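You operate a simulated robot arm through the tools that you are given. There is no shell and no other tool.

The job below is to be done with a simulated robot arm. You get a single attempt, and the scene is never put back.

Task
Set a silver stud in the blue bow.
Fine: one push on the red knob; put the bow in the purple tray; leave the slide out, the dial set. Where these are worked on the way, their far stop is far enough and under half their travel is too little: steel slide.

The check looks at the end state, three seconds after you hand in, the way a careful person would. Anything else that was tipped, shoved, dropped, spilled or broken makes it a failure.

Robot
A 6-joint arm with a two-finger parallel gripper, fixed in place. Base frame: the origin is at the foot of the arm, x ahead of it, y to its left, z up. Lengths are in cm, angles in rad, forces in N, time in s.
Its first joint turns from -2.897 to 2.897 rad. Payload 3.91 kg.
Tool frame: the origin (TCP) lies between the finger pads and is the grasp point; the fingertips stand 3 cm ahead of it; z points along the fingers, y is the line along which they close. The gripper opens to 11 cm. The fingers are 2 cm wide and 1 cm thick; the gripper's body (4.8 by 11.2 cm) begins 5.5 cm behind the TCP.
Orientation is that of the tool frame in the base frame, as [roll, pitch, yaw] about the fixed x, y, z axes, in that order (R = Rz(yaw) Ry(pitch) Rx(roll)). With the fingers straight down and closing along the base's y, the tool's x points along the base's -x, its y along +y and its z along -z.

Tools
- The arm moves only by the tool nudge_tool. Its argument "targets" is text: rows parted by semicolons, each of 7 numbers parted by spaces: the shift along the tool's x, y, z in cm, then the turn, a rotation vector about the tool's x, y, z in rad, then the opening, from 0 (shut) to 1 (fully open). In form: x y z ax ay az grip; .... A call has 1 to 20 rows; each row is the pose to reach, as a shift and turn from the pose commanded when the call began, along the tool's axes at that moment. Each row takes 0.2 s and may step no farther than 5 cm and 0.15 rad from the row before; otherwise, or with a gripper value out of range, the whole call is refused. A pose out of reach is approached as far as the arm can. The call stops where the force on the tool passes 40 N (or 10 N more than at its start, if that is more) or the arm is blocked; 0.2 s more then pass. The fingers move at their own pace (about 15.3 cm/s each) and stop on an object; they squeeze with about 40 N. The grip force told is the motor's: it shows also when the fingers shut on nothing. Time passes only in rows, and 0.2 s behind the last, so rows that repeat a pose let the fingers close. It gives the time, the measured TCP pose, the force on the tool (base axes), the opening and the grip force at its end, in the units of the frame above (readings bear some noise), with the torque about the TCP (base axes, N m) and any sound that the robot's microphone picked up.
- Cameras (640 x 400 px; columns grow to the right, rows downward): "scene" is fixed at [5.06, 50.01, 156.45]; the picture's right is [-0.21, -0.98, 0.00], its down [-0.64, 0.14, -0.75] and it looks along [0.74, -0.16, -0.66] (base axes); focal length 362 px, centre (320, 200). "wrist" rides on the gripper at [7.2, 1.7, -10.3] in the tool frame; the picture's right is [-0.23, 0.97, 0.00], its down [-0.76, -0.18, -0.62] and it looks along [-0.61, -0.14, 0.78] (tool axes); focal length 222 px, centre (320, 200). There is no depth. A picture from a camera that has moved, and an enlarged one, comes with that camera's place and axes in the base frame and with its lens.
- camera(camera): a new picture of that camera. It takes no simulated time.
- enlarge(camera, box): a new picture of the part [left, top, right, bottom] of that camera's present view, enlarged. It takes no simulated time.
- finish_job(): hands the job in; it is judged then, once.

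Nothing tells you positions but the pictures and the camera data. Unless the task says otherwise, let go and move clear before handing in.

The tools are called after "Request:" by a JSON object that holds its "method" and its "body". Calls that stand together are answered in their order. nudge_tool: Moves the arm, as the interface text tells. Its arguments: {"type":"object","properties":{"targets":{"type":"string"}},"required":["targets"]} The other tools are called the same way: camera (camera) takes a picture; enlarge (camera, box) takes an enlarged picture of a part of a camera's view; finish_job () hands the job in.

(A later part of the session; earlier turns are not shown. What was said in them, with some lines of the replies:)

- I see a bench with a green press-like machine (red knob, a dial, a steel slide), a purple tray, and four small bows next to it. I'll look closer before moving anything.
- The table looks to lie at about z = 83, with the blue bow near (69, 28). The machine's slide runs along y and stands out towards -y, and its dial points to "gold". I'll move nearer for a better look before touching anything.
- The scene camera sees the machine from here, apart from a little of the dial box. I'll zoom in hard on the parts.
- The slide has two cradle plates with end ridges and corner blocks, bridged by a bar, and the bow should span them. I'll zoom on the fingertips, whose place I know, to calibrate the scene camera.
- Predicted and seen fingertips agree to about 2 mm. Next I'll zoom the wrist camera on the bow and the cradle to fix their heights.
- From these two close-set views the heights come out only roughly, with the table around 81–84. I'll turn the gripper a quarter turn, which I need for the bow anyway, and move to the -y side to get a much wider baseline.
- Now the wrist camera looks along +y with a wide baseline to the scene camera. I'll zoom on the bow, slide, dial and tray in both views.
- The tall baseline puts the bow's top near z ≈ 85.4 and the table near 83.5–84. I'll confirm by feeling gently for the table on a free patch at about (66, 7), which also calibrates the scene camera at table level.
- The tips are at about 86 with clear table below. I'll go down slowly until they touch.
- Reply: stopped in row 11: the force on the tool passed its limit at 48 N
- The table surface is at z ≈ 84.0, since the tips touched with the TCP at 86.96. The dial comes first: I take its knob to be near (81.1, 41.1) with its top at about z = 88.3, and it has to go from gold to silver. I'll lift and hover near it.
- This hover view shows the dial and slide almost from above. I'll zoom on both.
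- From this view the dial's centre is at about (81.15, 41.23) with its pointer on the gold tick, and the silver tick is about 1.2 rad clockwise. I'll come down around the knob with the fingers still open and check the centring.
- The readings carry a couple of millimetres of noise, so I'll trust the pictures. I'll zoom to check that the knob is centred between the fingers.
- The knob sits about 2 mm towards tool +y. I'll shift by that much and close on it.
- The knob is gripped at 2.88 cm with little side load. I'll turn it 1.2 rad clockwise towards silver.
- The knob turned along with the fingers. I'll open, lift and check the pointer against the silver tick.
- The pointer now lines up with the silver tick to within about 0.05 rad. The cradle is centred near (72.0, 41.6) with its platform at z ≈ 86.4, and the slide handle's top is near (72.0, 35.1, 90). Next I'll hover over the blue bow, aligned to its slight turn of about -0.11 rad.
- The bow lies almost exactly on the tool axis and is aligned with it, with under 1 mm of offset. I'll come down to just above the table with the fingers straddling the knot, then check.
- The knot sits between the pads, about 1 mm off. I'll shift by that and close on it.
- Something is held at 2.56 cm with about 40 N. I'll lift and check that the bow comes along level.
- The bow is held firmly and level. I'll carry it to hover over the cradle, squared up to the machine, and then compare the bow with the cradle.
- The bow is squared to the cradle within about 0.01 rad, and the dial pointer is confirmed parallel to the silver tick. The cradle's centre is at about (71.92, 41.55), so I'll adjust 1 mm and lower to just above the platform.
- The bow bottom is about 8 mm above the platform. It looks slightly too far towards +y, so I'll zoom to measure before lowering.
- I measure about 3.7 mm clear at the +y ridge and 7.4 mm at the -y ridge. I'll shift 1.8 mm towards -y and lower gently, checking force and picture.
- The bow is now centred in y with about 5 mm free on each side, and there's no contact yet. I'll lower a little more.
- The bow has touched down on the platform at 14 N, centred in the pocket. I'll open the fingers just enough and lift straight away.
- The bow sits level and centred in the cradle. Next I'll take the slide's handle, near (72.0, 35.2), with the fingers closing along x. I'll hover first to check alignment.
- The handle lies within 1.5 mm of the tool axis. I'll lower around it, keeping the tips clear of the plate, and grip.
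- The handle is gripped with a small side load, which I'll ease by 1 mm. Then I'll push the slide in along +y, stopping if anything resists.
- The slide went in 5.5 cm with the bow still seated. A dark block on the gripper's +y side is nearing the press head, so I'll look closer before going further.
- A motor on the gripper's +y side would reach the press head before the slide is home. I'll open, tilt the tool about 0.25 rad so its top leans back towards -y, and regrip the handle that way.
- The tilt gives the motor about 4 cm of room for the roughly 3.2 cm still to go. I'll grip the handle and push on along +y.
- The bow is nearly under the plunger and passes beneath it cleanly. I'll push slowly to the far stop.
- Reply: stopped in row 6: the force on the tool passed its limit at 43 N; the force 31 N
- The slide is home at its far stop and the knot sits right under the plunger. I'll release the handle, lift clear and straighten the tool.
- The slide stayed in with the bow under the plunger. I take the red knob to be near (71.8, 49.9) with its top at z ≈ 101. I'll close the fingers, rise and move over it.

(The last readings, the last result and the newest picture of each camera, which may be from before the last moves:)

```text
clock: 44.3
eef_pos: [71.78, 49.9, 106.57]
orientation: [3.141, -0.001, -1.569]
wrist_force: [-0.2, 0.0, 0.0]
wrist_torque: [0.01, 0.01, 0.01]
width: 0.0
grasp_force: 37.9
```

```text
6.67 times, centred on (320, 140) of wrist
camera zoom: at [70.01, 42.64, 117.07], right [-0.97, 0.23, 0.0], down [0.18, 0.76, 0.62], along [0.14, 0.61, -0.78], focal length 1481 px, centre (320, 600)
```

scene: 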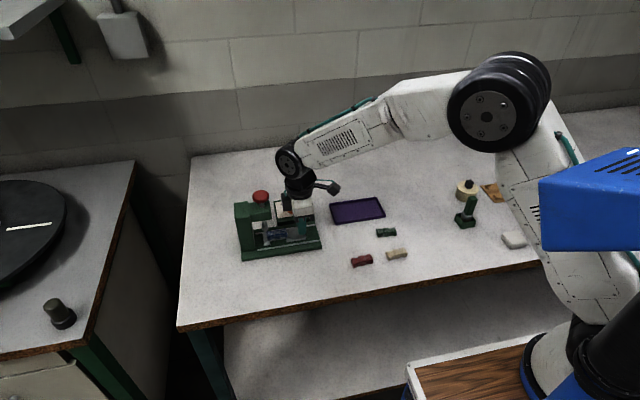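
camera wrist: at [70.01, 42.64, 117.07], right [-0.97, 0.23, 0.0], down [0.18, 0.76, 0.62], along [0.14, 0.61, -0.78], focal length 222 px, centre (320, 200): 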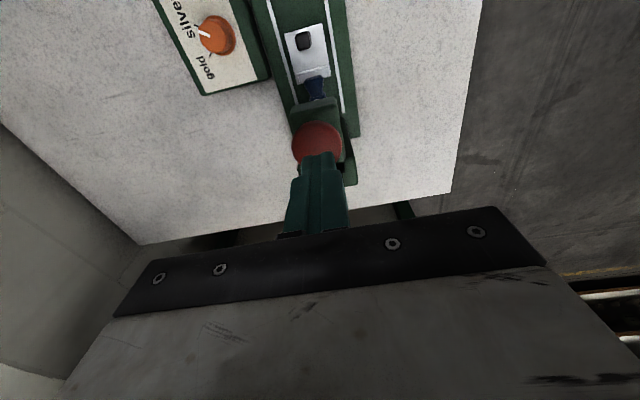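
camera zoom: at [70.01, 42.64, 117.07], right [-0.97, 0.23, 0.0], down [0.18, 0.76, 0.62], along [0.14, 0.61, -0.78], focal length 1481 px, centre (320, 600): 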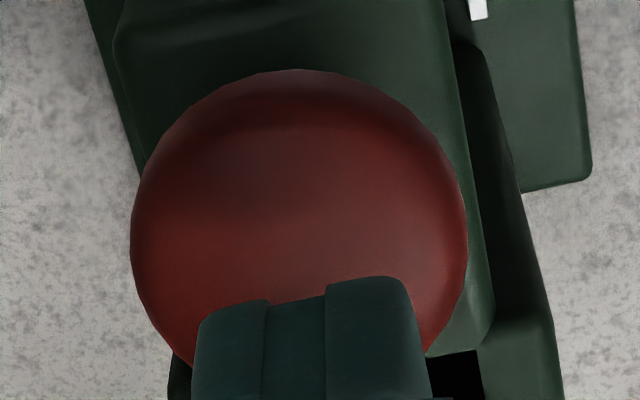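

The knob's centre is about 2 mm off my axis. I'll shift over it and come down to just above its top.

Request:
{"method": "nudge_tool", "body": {"targets": "0.14 -0.22 1 0 0 0 0; 0.14 -0.22 1.8 0 0 0 0; 0.14 -0.22 1.8 0 0 0 0"}}

Request:
{"method": "enlarge", "body": {"camera": "scene", "box": [238, 170, 286, 206]}}

```text
clock: 45.1
eef_pos: [72.02, 49.57, 104.71]
orientation: [-3.141, -0.001, -1.569]
wrist_force: [-0.3, 1.3, 0.5]
wrist_torque: [0.0, 0.03, 0.0]
width: 0.01
grasp_force: 37.4
```

```text
11.11 times, centred on (262, 188) of scene
camera zoom: at [5.06, 50.01, 156.45], right [-0.21, -0.98, 0.0], down [-0.64, 0.14, -0.75], along [0.74, -0.16, -0.66], focal length 4018 px, centre (964, 333)
```

zoom: 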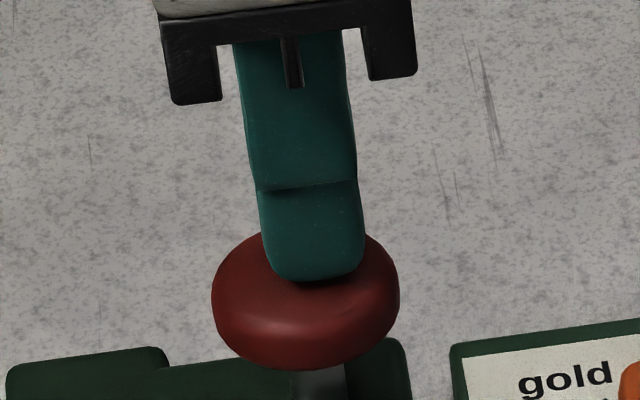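

The tips are a few millimetres above the knob. I'll make the one push now, straight down until it bottoms out.

Request:
{"method": "nudge_tool", "body": {"targets": "0 0 0.3 0 0 0 0; 0 0 0.5 0 0 0 0; 0 0 0.7 0 0 0 0; 0 0 0.9 0 0 0 0; 0 0 1.1 0 0 0 0; 0 0 1.3 0 0 0 0; 0 0 1.5 0 0 0 0; 0 0 1.7 0 0 0 0; 0 0 1.9 0 0 0 0; 0 0 2.1 0 0 0 0; 0 0 2.3 0 0 0 0; 0 0 2.5 0 0 0 0; 0 0 2.7 0 0 0 0; 0 0 2.9 0 0 0 0; 0 0 3.1 0 0 0 0; 0 0 3.3 0 0 0 0"}}

Request:
{"method": "enlarge", "body": {"camera": "scene", "box": [230, 170, 310, 250]}}

```text
clock: 47.1
eef_pos: [72.02, 49.84, 103.57]
orientation: [-3.136, 0.006, -1.568]
wrist_force: [-4.0, -4.1, 11.9]
wrist_torque: [-0.26, 0.13, -0.04]
width: 0.01
grasp_force: 37.7
heard: click
stopped in row 9: the force on the tool passed its limit at 43 N (the readings are from after the stop); the commanded pose is now the measured one
```

```text
5.00 times, centred on (270, 210) of scene
camera zoom: at [5.06, 50.01, 156.45], right [-0.21, -0.98, 0.0], down [-0.64, 0.14, -0.75], along [0.74, -0.16, -0.66], focal length 1808 px, centre (570, 150)
```

zoom: 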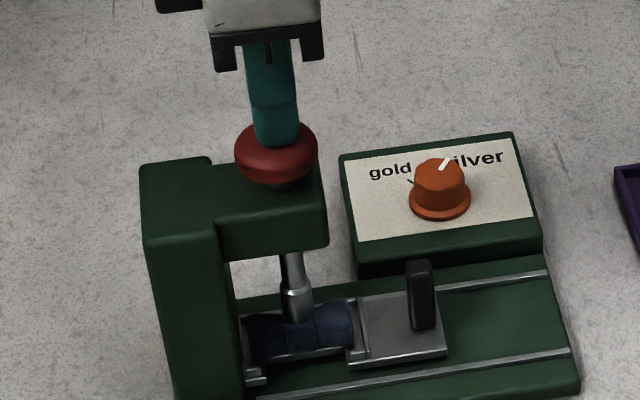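

A click sounded and the plunger came down on the bow's knot, so the push is done. I'll lift straight off the knob.

Request:
{"method": "nudge_tool", "body": {"targets": "0 0 -1 -0.005 0 0 0; 0 0 -3 -0.005 0 0 0; 0 0 -5.5 -0.005 0 0 0; 0 0 -5.5 -0.005 0 0 0"}}

Request:
{"method": "enlarge", "body": {"camera": "scene", "box": [230, 170, 310, 250]}}

Request:
{"method": "enlarge", "body": {"camera": "scene", "box": [262, 222, 302, 247]}}

```text
clock: 48.1
eef_pos: [71.91, 49.76, 108.92]
orientation: [3.14, 0.005, -1.57]
wrist_force: [0.3, 0.9, 0.6]
wrist_torque: [0.01, 0.04, 0.01]
width: 0.0
grasp_force: 37.5
```

```text
5.00 times, centred on (270, 210) of scene
camera zoom: at [5.06, 50.01, 156.45], right [-0.21, -0.98, 0.0], down [-0.64, 0.14, -0.75], along [0.74, -0.16, -0.66], focal length 1808 px, centre (570, 150)
```

zoom: 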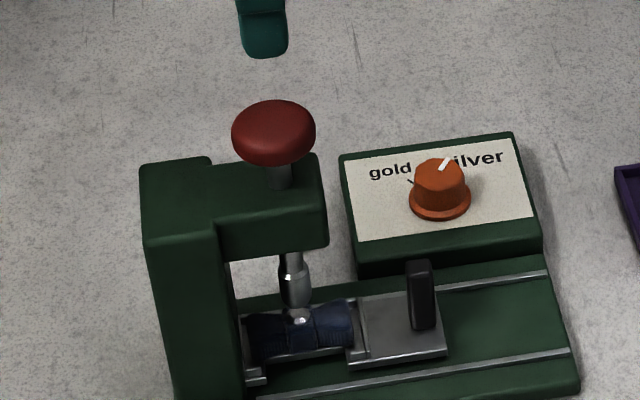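

```text
16.00 times, centred on (282, 234) of scene
camera zoom: at [5.06, 50.01, 156.45], right [-0.21, -0.98, 0.0], down [-0.64, 0.14, -0.75], along [0.74, -0.16, -0.66], focal length 5785 px, centre (928, -352)
```

zoom: 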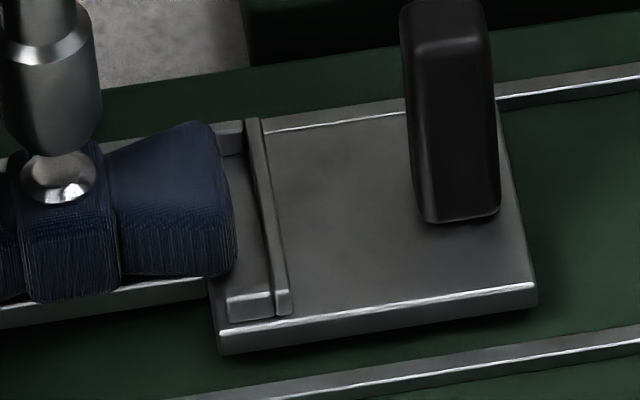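

A shiny silver stud now sits on the blue bow's knot. Next I'll go back to the handle to pull the slide out, taking the same clear path with the tool tilted.

Request:
{"method": "nudge_tool", "body": {"targets": "3 0 0 0 0 0 0; 6 0 0 0 0 0 0; 8.4 -0.1 1 0 0 0 0.3; 8.4 -0.1 5 0 0 0 0.3; 8.4 -0.1 9 0 0 0 0.3; 8.4 -0.1 10.8 0 -0.125 0 0.3; 8.4 -0.1 10.8 0 -0.25 0 0.3; 8.4 -0.1 10.8 0 -0.25 0 0.3"}}

Request:
{"method": "camera", "body": {"camera": "wrist"}}

Request:
{"method": "enlarge", "body": {"camera": "scene", "box": [240, 170, 340, 250]}}

```text
clock: 49.9
eef_pos: [71.98, 41.25, 98.02]
orientation: [-3.141, 0.255, -1.569]
wrist_force: [-0.3, -1.2, -1.2]
wrist_torque: [-0.01, 0.0, 0.0]
width: 3.27
grasp_force: 0.1
```

```text
taken
camera wrist: at [70.3, 31.79, 106.21], right [-0.97, 0.22, 0.06], down [0.18, 0.58, 0.8], along [0.14, 0.79, -0.6], focal length 222 px, centre (320, 200)
```

wrist: 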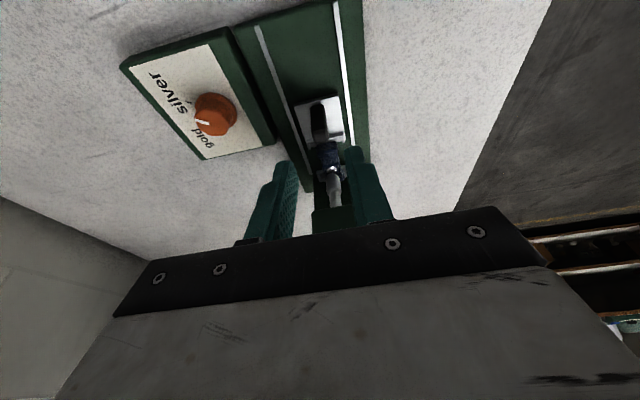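

```text
5.00 times, centred on (290, 210) of scene
camera zoom: at [5.06, 50.01, 156.45], right [-0.21, -0.98, 0.0], down [-0.64, 0.14, -0.75], along [0.74, -0.16, -0.66], focal length 1808 px, centre (470, 150)
```

zoom: 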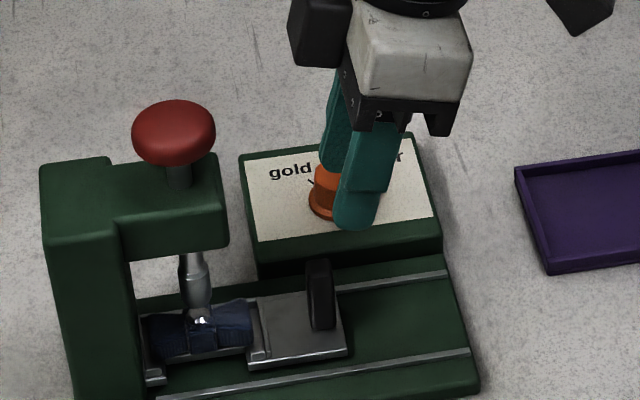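

Request:
{"method": "nudge_tool", "body": {"targets": "0 0 2.5 0 0 0 0.3; 0.04 0 5 0 0 0 0.3; 0.08 0 7 0 0 0 0.3; 0.08 0 8 0 0 0 0.3; 0.08 0 8 0 0 0 0.3"}}

Request:
{"method": "enlarge", "body": {"camera": "wrist", "box": [256, 110, 384, 230]}}

Request:
{"method": "enlarge", "body": {"camera": "scene", "box": [240, 180, 330, 250]}}

```text
clock: 51.1
eef_pos: [72.06, 43.39, 90.18]
orientation: [3.141, 0.255, -1.57]
wrist_force: [0.3, -0.3, 0.0]
wrist_torque: [0.0, 0.02, -0.03]
width: 3.28
grasp_force: 0.0
```

```text
3.33 times, centred on (320, 170) of wrist
camera zoom: at [70.37, 33.82, 98.46], right [-0.97, 0.22, 0.06], down [0.18, 0.58, 0.8], along [0.14, 0.79, -0.6], focal length 740 px, centre (320, 300)
```

zoom: 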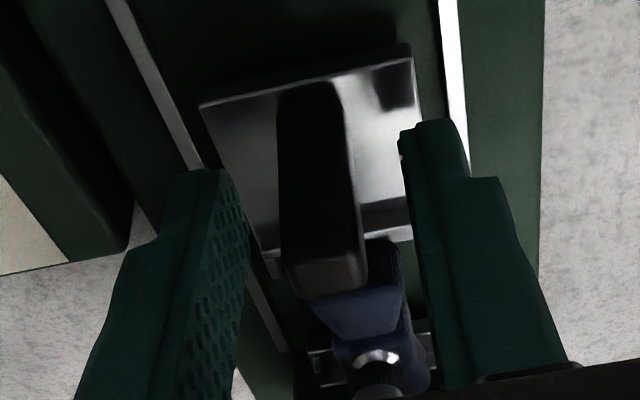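

```text
5.71 times, centred on (285, 215) of scene
camera zoom: at [5.06, 50.01, 156.45], right [-0.21, -0.98, 0.0], down [-0.64, 0.14, -0.75], along [0.74, -0.16, -0.66], focal length 2066 px, centre (520, 114)
```

zoom: 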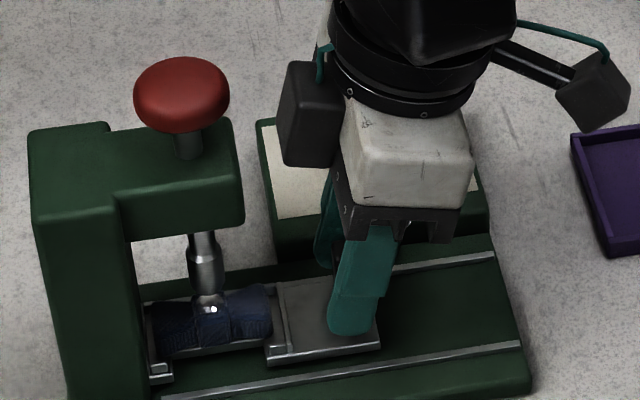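

The handle is centred between the fingers. I'll grip it and draw the slide out along -y.

Request:
{"method": "nudge_tool", "body": {"targets": "0 0 0 0 0 0 0.2; 0 0 0 0 0 0 0.1; 0 0 0 0 0 0 0.05; 0 0 0 0 0 0 0.05; 0.387 0 -0.101 0 0 0 0.05; 0.968 0 -0.252 0 0 0 0.05; 1.742 0 -0.454 0 0 0 0.05; 2.516 0 -0.656 0 0 0 0.05; 3.29 0 -0.857 0 0 0 0.05; 4.064 0 -1.059 0 0 0 0.05; 4.839 0 -1.261 0 0 0 0.05; 5.613 0 -1.463 0 0 0 0.05; 6.387 0 -1.665 0 0 0 0.05; 7.161 0 -1.866 0 0 0 0.05; 7.742 0 -2.018 0 0 0 0.05; 7.742 0 -2.018 0 0 0 0.05"}}

Request:
{"method": "enlarge", "body": {"camera": "scene", "box": [240, 180, 340, 260]}}

```text
clock: 54.5
eef_pos: [71.95, 35.4, 90.23]
orientation: [3.14, 0.254, -1.569]
wrist_force: [-8.5, -1.1, -4.9]
wrist_torque: [0.45, -0.23, -0.23]
width: 1.38
grasp_force: 45.0
```

```text
5.00 times, centred on (290, 220) of scene
camera zoom: at [5.06, 50.01, 156.45], right [-0.21, -0.98, 0.0], down [-0.64, 0.14, -0.75], along [0.74, -0.16, -0.66], focal length 1808 px, centre (470, 100)
```

zoom: 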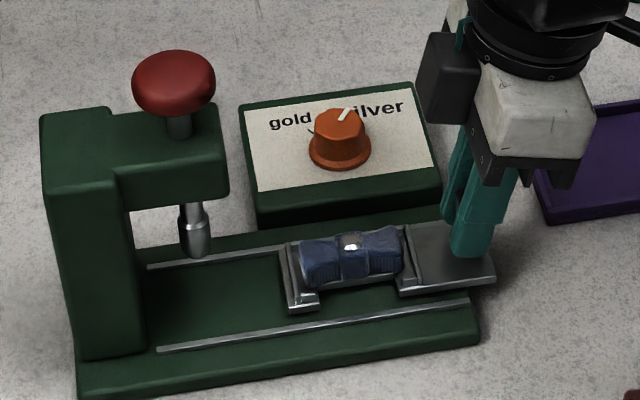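

The slide is almost fully out with the bow and stud in place. I'll draw it the last few millimetres slowly to its stop.

Request:
{"method": "nudge_tool", "body": {"targets": "0.145 0 -0.038 0 0 0 0.05; 0.29 0 -0.076 0 0 0 0.05; 0.435 0 -0.113 0 0 0 0.05; 0.58 0 -0.151 0 0 0 0.05; 0.726 0 -0.189 0 0 0 0.05; 0.871 0 -0.227 0 0 0 0.05; 1.016 0 -0.265 0 0 0 0.05"}}

Request:
{"method": "enlarge", "body": {"camera": "scene", "box": [240, 180, 340, 260]}}

```text
clock: 56.1
eef_pos: [71.97, 34.49, 90.27]
orientation: [3.141, 0.257, -1.569]
wrist_force: [-12.6, 36.4, -7.2]
wrist_torque: [0.32, -0.03, -0.3]
width: 1.36
grasp_force: 45.0
```

```text
5.00 times, centred on (290, 220) of scene
camera zoom: at [5.06, 50.01, 156.45], right [-0.21, -0.98, 0.0], down [-0.64, 0.14, -0.75], along [0.74, -0.16, -0.66], focal length 1808 px, centre (470, 100)
```

zoom: 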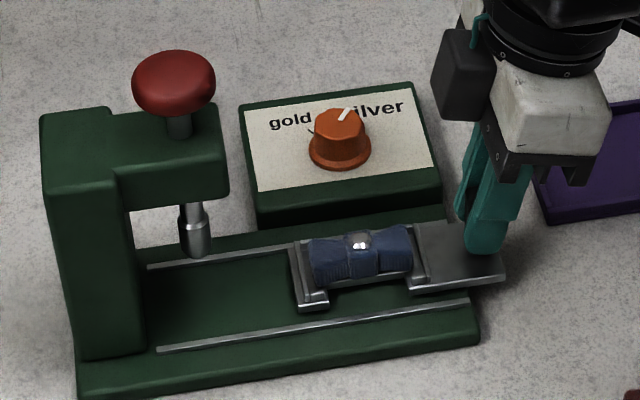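

The slide is hard against its out stop. I'll ease the load, open, lift clear and straighten up.

Request:
{"method": "nudge_tool", "body": {"targets": "-0.19 0 0.05 0 0 0 0.05; -0.19 0 0.05 0 0 0 0.3; -0.19 0 0.05 0 0 0 0.3; -0.694 0 -1.885 0 0 0 0.3; -1.451 0 -4.79 0 0 0 0.3; -2.208 0 -7.69 0 0.127 0 0.3; -2.46 0 -8.66 0 0.257 0 0.3; -2.46 0 -8.66 0 0.257 0 0.3"}}

Request:
{"method": "camera", "body": {"camera": "wrist"}}

Request:
{"method": "enlarge", "body": {"camera": "scene", "box": [278, 205, 334, 245]}}

```text
clock: 57.9
eef_pos: [72.02, 34.5, 99.35]
orientation: [3.14, -0.005, -1.569]
wrist_force: [0.3, 0.3, 0.8]
wrist_torque: [-0.04, -0.02, 0.01]
width: 3.28
grasp_force: 0.1
```

```text
taken
camera wrist: at [70.39, 27.41, 109.77], right [-0.97, 0.23, 0.0], down [0.18, 0.76, 0.62], along [0.14, 0.6, -0.78], focal length 222 px, centre (320, 200)
```

wrist: 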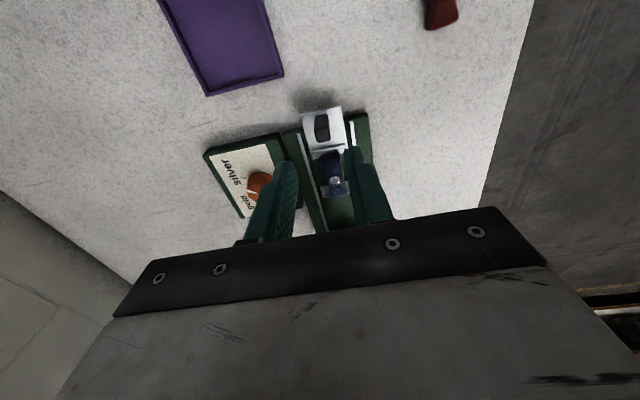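

```text
10.00 times, centred on (306, 225) of scene
camera zoom: at [5.06, 50.01, 156.45], right [-0.21, -0.98, 0.0], down [-0.64, 0.14, -0.75], along [0.74, -0.16, -0.66], focal length 3616 px, centre (460, -50)
```

zoom: 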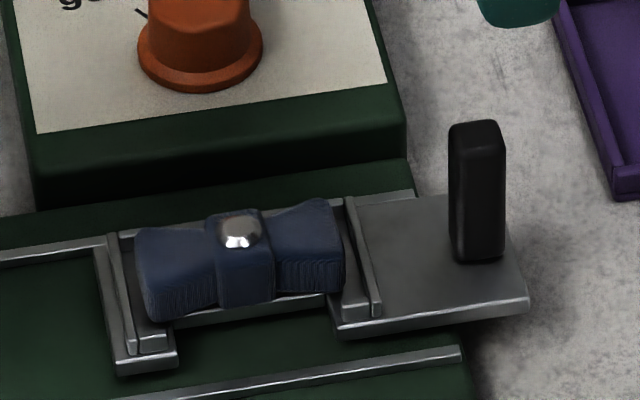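

The slide is out with the studded bow resting in its cradle. I'll hover over the bow to pick it up.

Request:
{"method": "nudge_tool", "body": {"targets": "-3.5 0.03 0 0 -0.005 0 0.36; -7 0.05 0 0 -0.005 0 0.36; -7 0.05 1 0 -0.005 0 0.36; -7 0.05 1 0 -0.005 0 0.36"}}

Request:
{"method": "enlarge", "body": {"camera": "wrist", "box": [264, 60, 376, 180]}}

Request:
{"method": "enlarge", "body": {"camera": "scene", "box": [270, 190, 334, 245]}}

```text
clock: 58.9
eef_pos: [71.83, 41.49, 98.22]
orientation: [3.141, 0.005, -1.568]
wrist_force: [-0.8, -0.1, 0.1]
wrist_torque: [-0.01, -0.01, 0.02]
width: 3.93
grasp_force: 0.1
```

```text
3.33 times, centred on (320, 120) of wrist
camera zoom: at [70.19, 34.31, 108.64], right [-0.97, 0.23, 0.0], down [0.18, 0.76, 0.63], along [0.14, 0.61, -0.78], focal length 740 px, centre (320, 467)
```

zoom: 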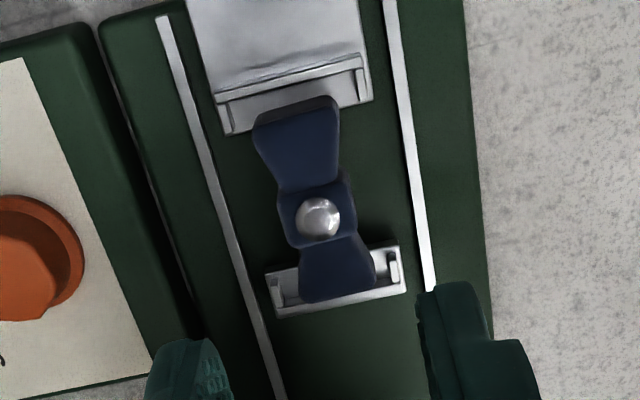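

```text
7.27 times, centred on (302, 218) of scene
camera zoom: at [5.06, 50.01, 156.45], right [-0.21, -0.98, 0.0], down [-0.64, 0.14, -0.75], along [0.74, -0.16, -0.66], focal length 2630 px, centre (451, 73)
```

zoom: 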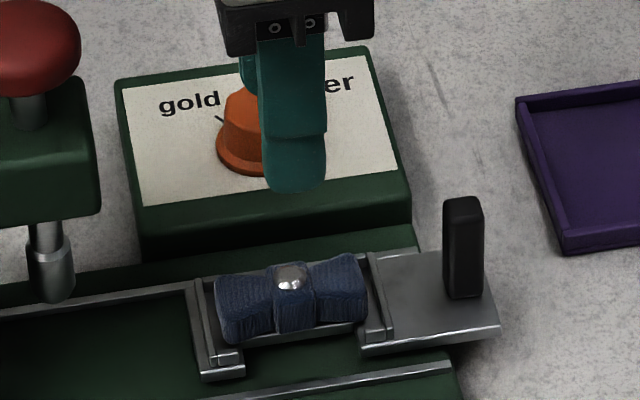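

The bow lies exactly on the tool axis and aligned. I'll come down around it to the height at which I released it.

Request:
{"method": "nudge_tool", "body": {"targets": "0.03 0 3 0 0 0 0.34; 0.03 0 6 0 0 0 0.34; 0.03 0 8 0 0 0 0.34; 0.03 0 8.6 0 0 0 0.34; 0.03 0 8.6 0 0 0 0.34"}}

Request:
{"method": "enlarge", "body": {"camera": "wrist", "box": [256, 100, 384, 220]}}

Request:
{"method": "enlarge", "body": {"camera": "scene", "box": [278, 210, 334, 245]}}

```text
clock: 60.1
eef_pos: [71.99, 41.65, 89.59]
orientation: [3.141, 0.003, -1.569]
wrist_force: [0.5, 0.1, 0.1]
wrist_torque: [-0.03, 0.0, -0.01]
width: 3.77
grasp_force: 0.0
```

```text
3.33 times, centred on (320, 160) of wrist
camera zoom: at [70.2, 34.4, 100.02], right [-0.97, 0.23, 0.0], down [0.18, 0.76, 0.63], along [0.14, 0.61, -0.78], focal length 740 px, centre (320, 333)
```

zoom: 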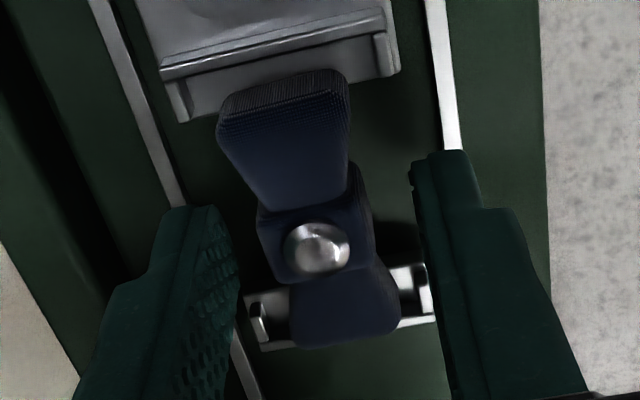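

```text
11.43 times, centred on (306, 228) of scene
camera zoom: at [5.06, 50.01, 156.45], right [-0.21, -0.98, 0.0], down [-0.64, 0.14, -0.75], along [0.74, -0.16, -0.66], focal length 4132 px, centre (480, -114)
```

zoom: 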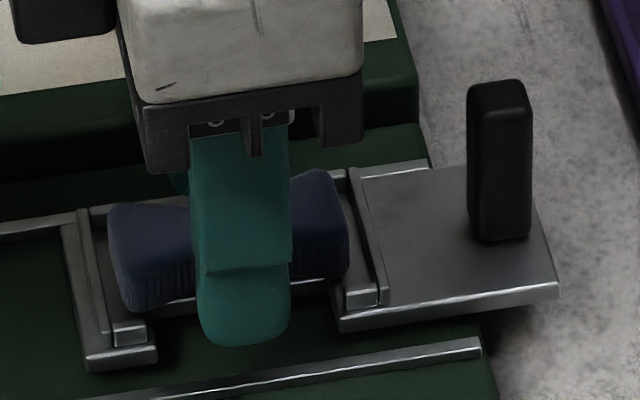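

The knot is between the pads, less than 1 mm off. I'll close and lift it straight up out of the cradle.

Request:
{"method": "nudge_tool", "body": {"targets": "0.03 -0.07 0 0 0 0 0.34; 0.03 -0.07 0 0 0 0 0.26; 0.03 -0.07 0 0 0 0 0.2; 0.03 -0.07 0 0 0 0 0.1; 0.03 -0.07 0 0 0 0 0.1; 0.03 -0.07 -0.5 0 0 0 0.1; 0.03 -0.07 -1.5 0 0 0 0.1; 0.03 -0.07 -4 0 0 0 0.1; 0.03 -0.07 -8 0 0 0 0.1; 0.03 -0.07 -8 0 0 0 0.1"}}

Request:
{"method": "camera", "body": {"camera": "wrist"}}

Request:
{"method": "enlarge", "body": {"camera": "scene", "box": [262, 180, 342, 245]}}

```text
clock: 62.3
eef_pos: [72.09, 41.52, 97.61]
orientation: [3.14, 0.005, -1.569]
wrist_force: [0.6, -0.1, 0.5]
wrist_torque: [-0.04, 0.0, 0.0]
width: 2.55
grasp_force: 39.9
```

```text
taken
camera wrist: at [70.42, 34.29, 107.98], right [-0.97, 0.23, 0.0], down [0.18, 0.76, 0.63], along [0.14, 0.61, -0.78], focal length 222 px, centre (320, 200)
```

wrist: 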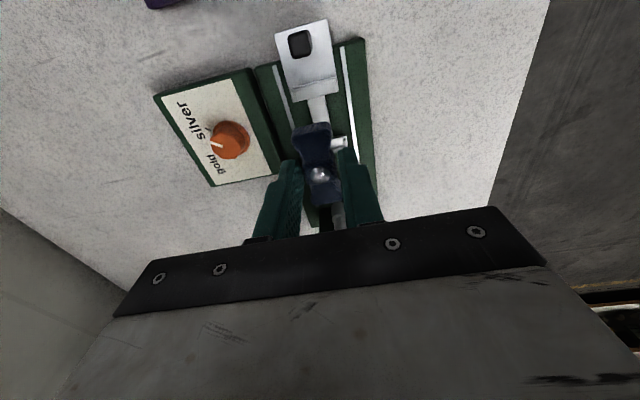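

```text
6.15 times, centred on (302, 212) of scene
camera zoom: at [5.06, 50.01, 156.45], right [-0.21, -0.98, 0.0], down [-0.64, 0.14, -0.75], along [0.74, -0.16, -0.66], focal length 2225 px, centre (431, 123)
```

zoom: 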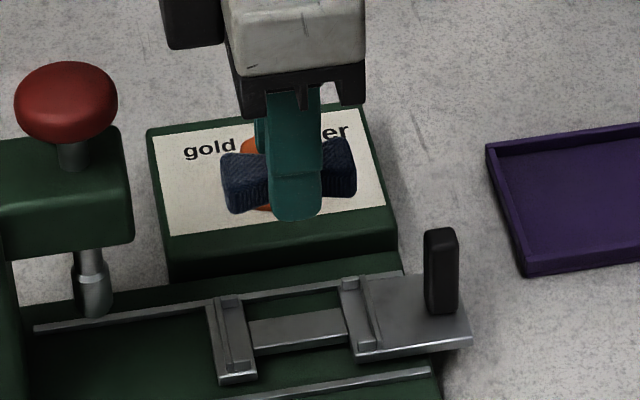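

The bow with its stud is held and clear of the cradle. I'll carry it over to the purple tray, whose centre I take to be near (78.8, 22.9).

Request:
{"method": "nudge_tool", "body": {"targets": "3.1 -1.1 -1 0 0 0 0.1; 6.2 -2.2 -1 0 0 0 0.1; 9.3 -3.3 -1 0 0 0 0.1; 12.4 -4.4 -1 0 0 0 0.1; 15.5 -5.5 -1 0 0 0 0.1; 18.6 -6.7 -1 0 0 0 0.1; 18.6 -6.7 -1 0 0 0 0.1"}}

Request:
{"method": "camera", "body": {"camera": "wrist"}}

Request:
{"method": "enlarge", "body": {"camera": "scene", "box": [310, 165, 406, 245]}}

```text
clock: 63.9
eef_pos: [78.77, 22.71, 98.71]
orientation: [3.141, 0.004, -1.57]
wrist_force: [-0.2, -0.8, 0.3]
wrist_torque: [0.0, -0.02, 0.0]
width: 2.53
grasp_force: 40.2
```

```text
taken
camera wrist: at [77.08, 15.55, 109.11], right [-0.97, 0.22, 0.0], down [0.18, 0.76, 0.63], along [0.14, 0.61, -0.78], focal length 222 px, centre (320, 200)
```

wrist: 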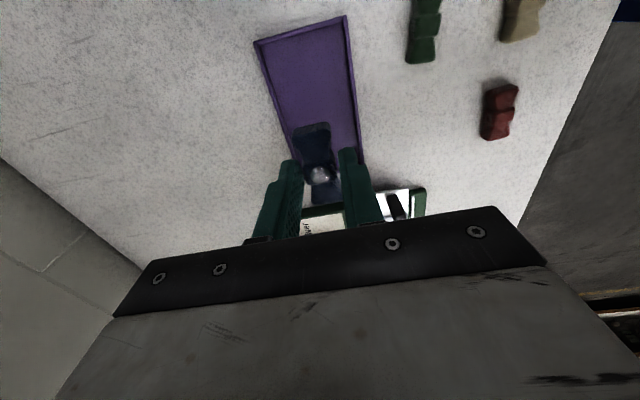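

```text
5.00 times, centred on (358, 205) of scene
camera zoom: at [5.06, 50.01, 156.45], right [-0.21, -0.98, 0.0], down [-0.64, 0.14, -0.75], along [0.74, -0.16, -0.66], focal length 1808 px, centre (130, 175)
```

zoom: 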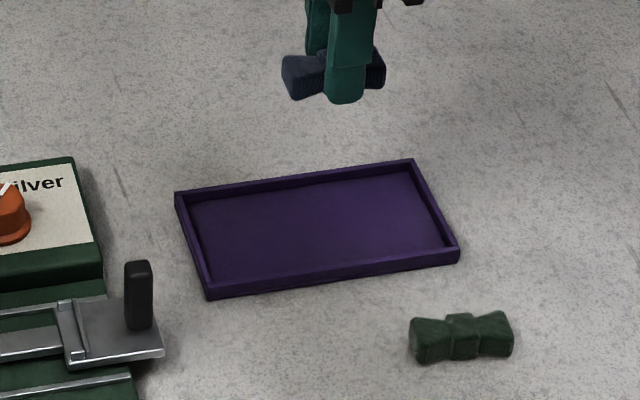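

The bow is right over the middle of the tray. I'll lower it towards the tray floor.

Request:
{"method": "nudge_tool", "body": {"targets": "0 0 3.5 0 0 0 0.1; 0 0 7 0 0 0 0.1; 0 0 9 0 0 0 0.1; 0 0 10.2 0 0 0 0.1; 0 0 10.2 0 0 0 0.1"}}

Request:
{"method": "enlarge", "body": {"camera": "scene", "box": [310, 180, 406, 245]}}

Request:
{"method": "enlarge", "body": {"camera": "scene", "box": [340, 195, 376, 220]}}

```text
clock: 65.1
eef_pos: [78.79, 22.93, 88.4]
orientation: [-3.141, 0.004, -1.569]
wrist_force: [-0.1, 0.6, -0.4]
wrist_torque: [-0.01, 0.02, 0.02]
width: 2.55
grasp_force: 40.2
```

```text
6.15 times, centred on (358, 212) of scene
camera zoom: at [5.06, 50.01, 156.45], right [-0.21, -0.98, 0.0], down [-0.64, 0.14, -0.75], along [0.74, -0.16, -0.66], focal length 2225 px, centre (86, 123)
```

zoom: 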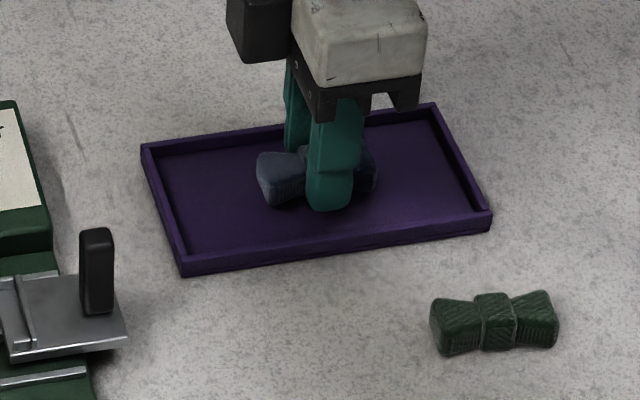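

```text
16.00 times, centred on (358, 208) of scene
camera zoom: at [5.06, 50.01, 156.45], right [-0.21, -0.98, 0.0], down [-0.64, 0.14, -0.75], along [0.74, -0.16, -0.66], focal length 5785 px, centre (-288, 80)
```

zoom: 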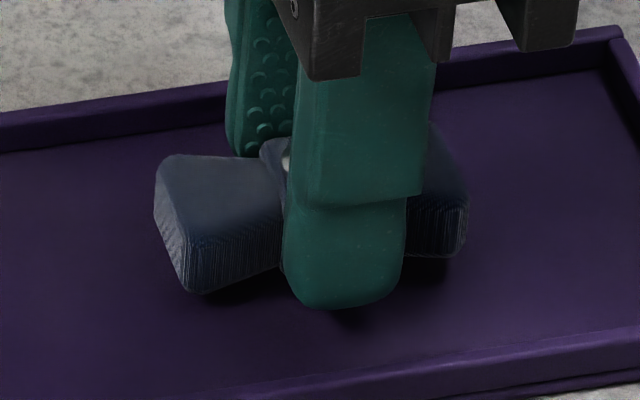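

The bow is a few millimetres above the tray floor. I'll lower in small steps until it just touches.

Request:
{"method": "nudge_tool", "body": {"targets": "0 0 0.1 0 0 0 0.1; 0 0 0.2 0 0 0 0.1; 0 0 0.3 0 0 0 0.1; 0 0 0.3 0 0 0 0.1"}}

```text
clock: 66.1
eef_pos: [78.67, 22.85, 88.02]
orientation: [3.14, 0.002, -1.569]
wrist_force: [-0.7, -0.5, 0.4]
wrist_torque: [0.0, 0.01, 0.01]
width: 2.56
grasp_force: 39.8
```

Still no contact force. I'll lower another 2 mm.

Request:
{"method": "nudge_tool", "body": {"targets": "0 0 0.1 0 0 0 0.1; 0 0 0.2 0 0 0 0.1; 0 0 0.2 0 0 0 0.1"}}

Request:
{"method": "enlarge", "body": {"camera": "scene", "box": [340, 195, 376, 220]}}

```text
clock: 66.9
eef_pos: [78.69, 22.94, 87.85]
orientation: [3.139, 0.005, -1.569]
wrist_force: [0.7, 0.0, -0.3]
wrist_torque: [-0.04, -0.02, 0.03]
width: 2.55
grasp_force: 40.0
```

```text
16.00 times, centred on (358, 208) of scene
camera zoom: at [5.06, 50.01, 156.45], right [-0.21, -0.98, 0.0], down [-0.64, 0.14, -0.75], along [0.74, -0.16, -0.66], focal length 5785 px, centre (-288, 80)
```

zoom: 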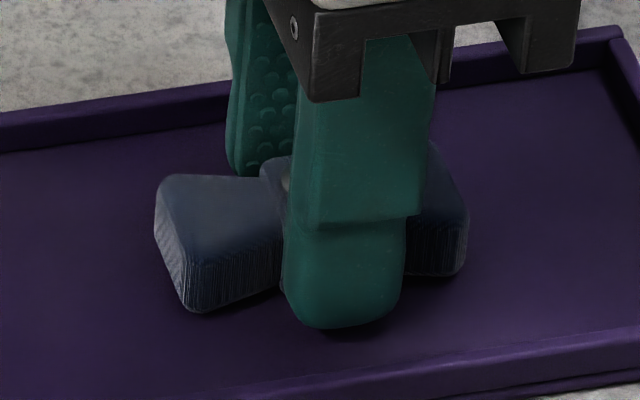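

Request:
{"method": "nudge_tool", "body": {"targets": "0 0 0.08 0 0 0 0.1; 0 0 0.15 0 0 0 0.1; 0 0 0.15 0 0 0 0.1"}}

```text
clock: 67.7
eef_pos: [78.88, 22.89, 87.83]
orientation: [-3.14, 0.003, -1.568]
wrist_force: [-0.7, -1.3, 13.5]
wrist_torque: [-0.05, 0.05, 0.02]
width: 2.53
grasp_force: 39.9
```

The bow has touched the tray floor at 13.5 N. I'll open the fingers, staying well inside the tray's rims, and lift away.

Request:
{"method": "nudge_tool", "body": {"targets": "0 0 -0.06 0 0 0 0.28; 0 0 -0.06 0 0 0 0.36; 0 0 -0.06 0 0 0 0.36; 0 0 -1.5 0 0 0 0.36; 0 0 -4 0 0 0 0.36; 0 0 -8 0 0 0 0.36; 0 0 -12 0 0 0 0.36; 0 0 -16 0 0 0 0.36; 0 0 -16 0 0 0 0.36"}}

Request:
{"method": "camera", "body": {"camera": "scene"}}

Request:
{"method": "camera", "body": {"camera": "wrist"}}

Request:
{"method": "enlarge", "body": {"camera": "scene", "box": [326, 190, 390, 230]}}

Request:
{"method": "enlarge", "body": {"camera": "scene", "box": [228, 180, 332, 266]}}

```text
clock: 69.7
eef_pos: [78.79, 23.04, 103.55]
orientation: [3.14, 0.003, -1.569]
wrist_force: [-0.3, -0.1, -0.2]
wrist_torque: [-0.01, 0.0, 0.01]
width: 3.96
grasp_force: 0.2
```

```text
taken
```

scene: 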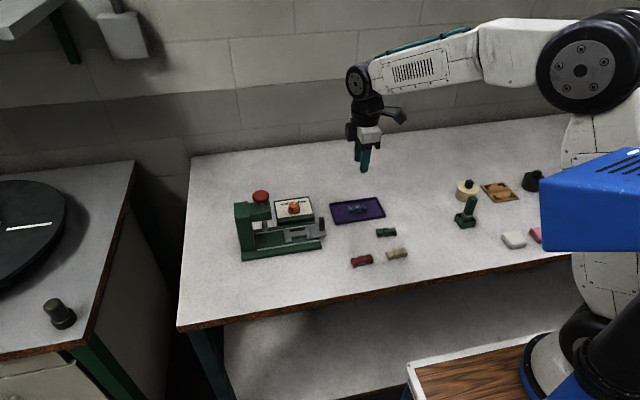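

```text
taken
camera wrist: at [77.08, 15.86, 114.03], right [-0.97, 0.23, 0.0], down [0.18, 0.76, 0.63], along [0.14, 0.61, -0.78], focal length 222 px, centre (320, 200)
```

wrist: 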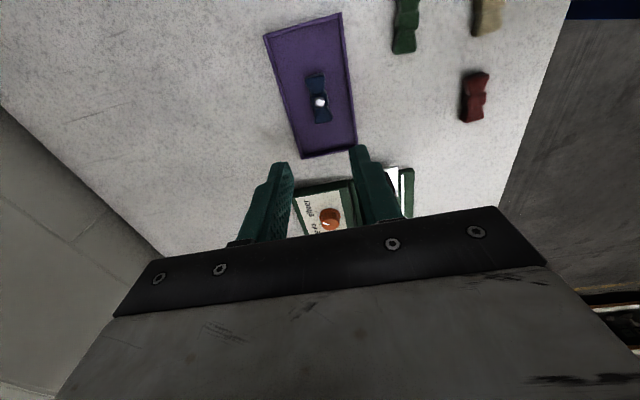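

```text
10.00 times, centred on (358, 210) of scene
camera zoom: at [5.06, 50.01, 156.45], right [-0.21, -0.98, 0.0], down [-0.64, 0.14, -0.75], along [0.74, -0.16, -0.66], focal length 3616 px, centre (-60, 100)
```

zoom: 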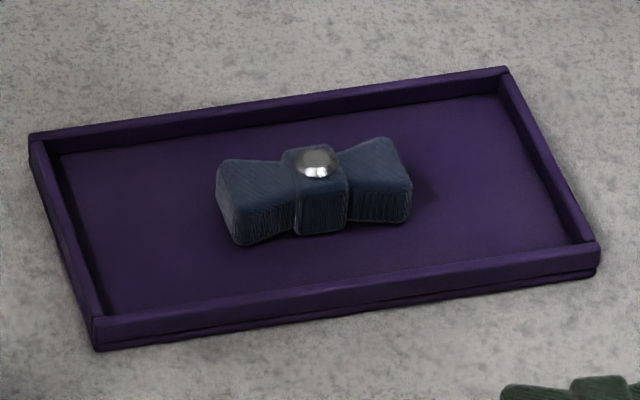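

```text
4.65 times, centred on (280, 223) of scene
camera zoom: at [5.06, 50.01, 156.45], right [-0.21, -0.98, 0.0], down [-0.64, 0.14, -0.75], along [0.74, -0.16, -0.66], focal length 1682 px, centre (506, 93)
```

zoom: 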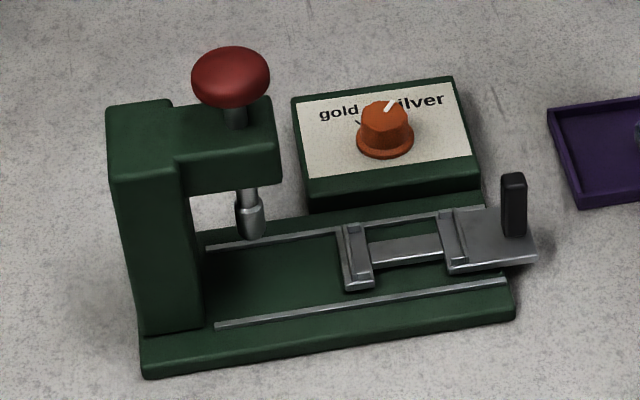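

The blue bow lies in the purple tray with a silver stud on its knot. The slide is back out, the dial points to silver, the red knob has been pushed once, and nothing else has moved. The gripper is empty and well clear, so I'm handing in.

Request:
{"method": "finish_job", "body": {}}

```text
The job is handed in.
```

The blue bow is lying in the purple tray with a silver stud on its knot, and the job is handed in; I haven't seen the check's result.

- **Dial:** turned from gold to silver and left there. In the pictures its pointer lines up with the silver tick to within about 0.05 rad.
- **Red knob:** pushed once, with the bow in the slide under the plunger. It clicked, and I lifted straight off.
- **Slide:** pushed in to its far stop before the push, then drawn back out to its out stop and left there.
- **Everything else:** the last pictures show the machine, the tray and the other three bows where they started. I touched the bare table once with the fingertips to find its height.

The gripper is empty and well above the tray.
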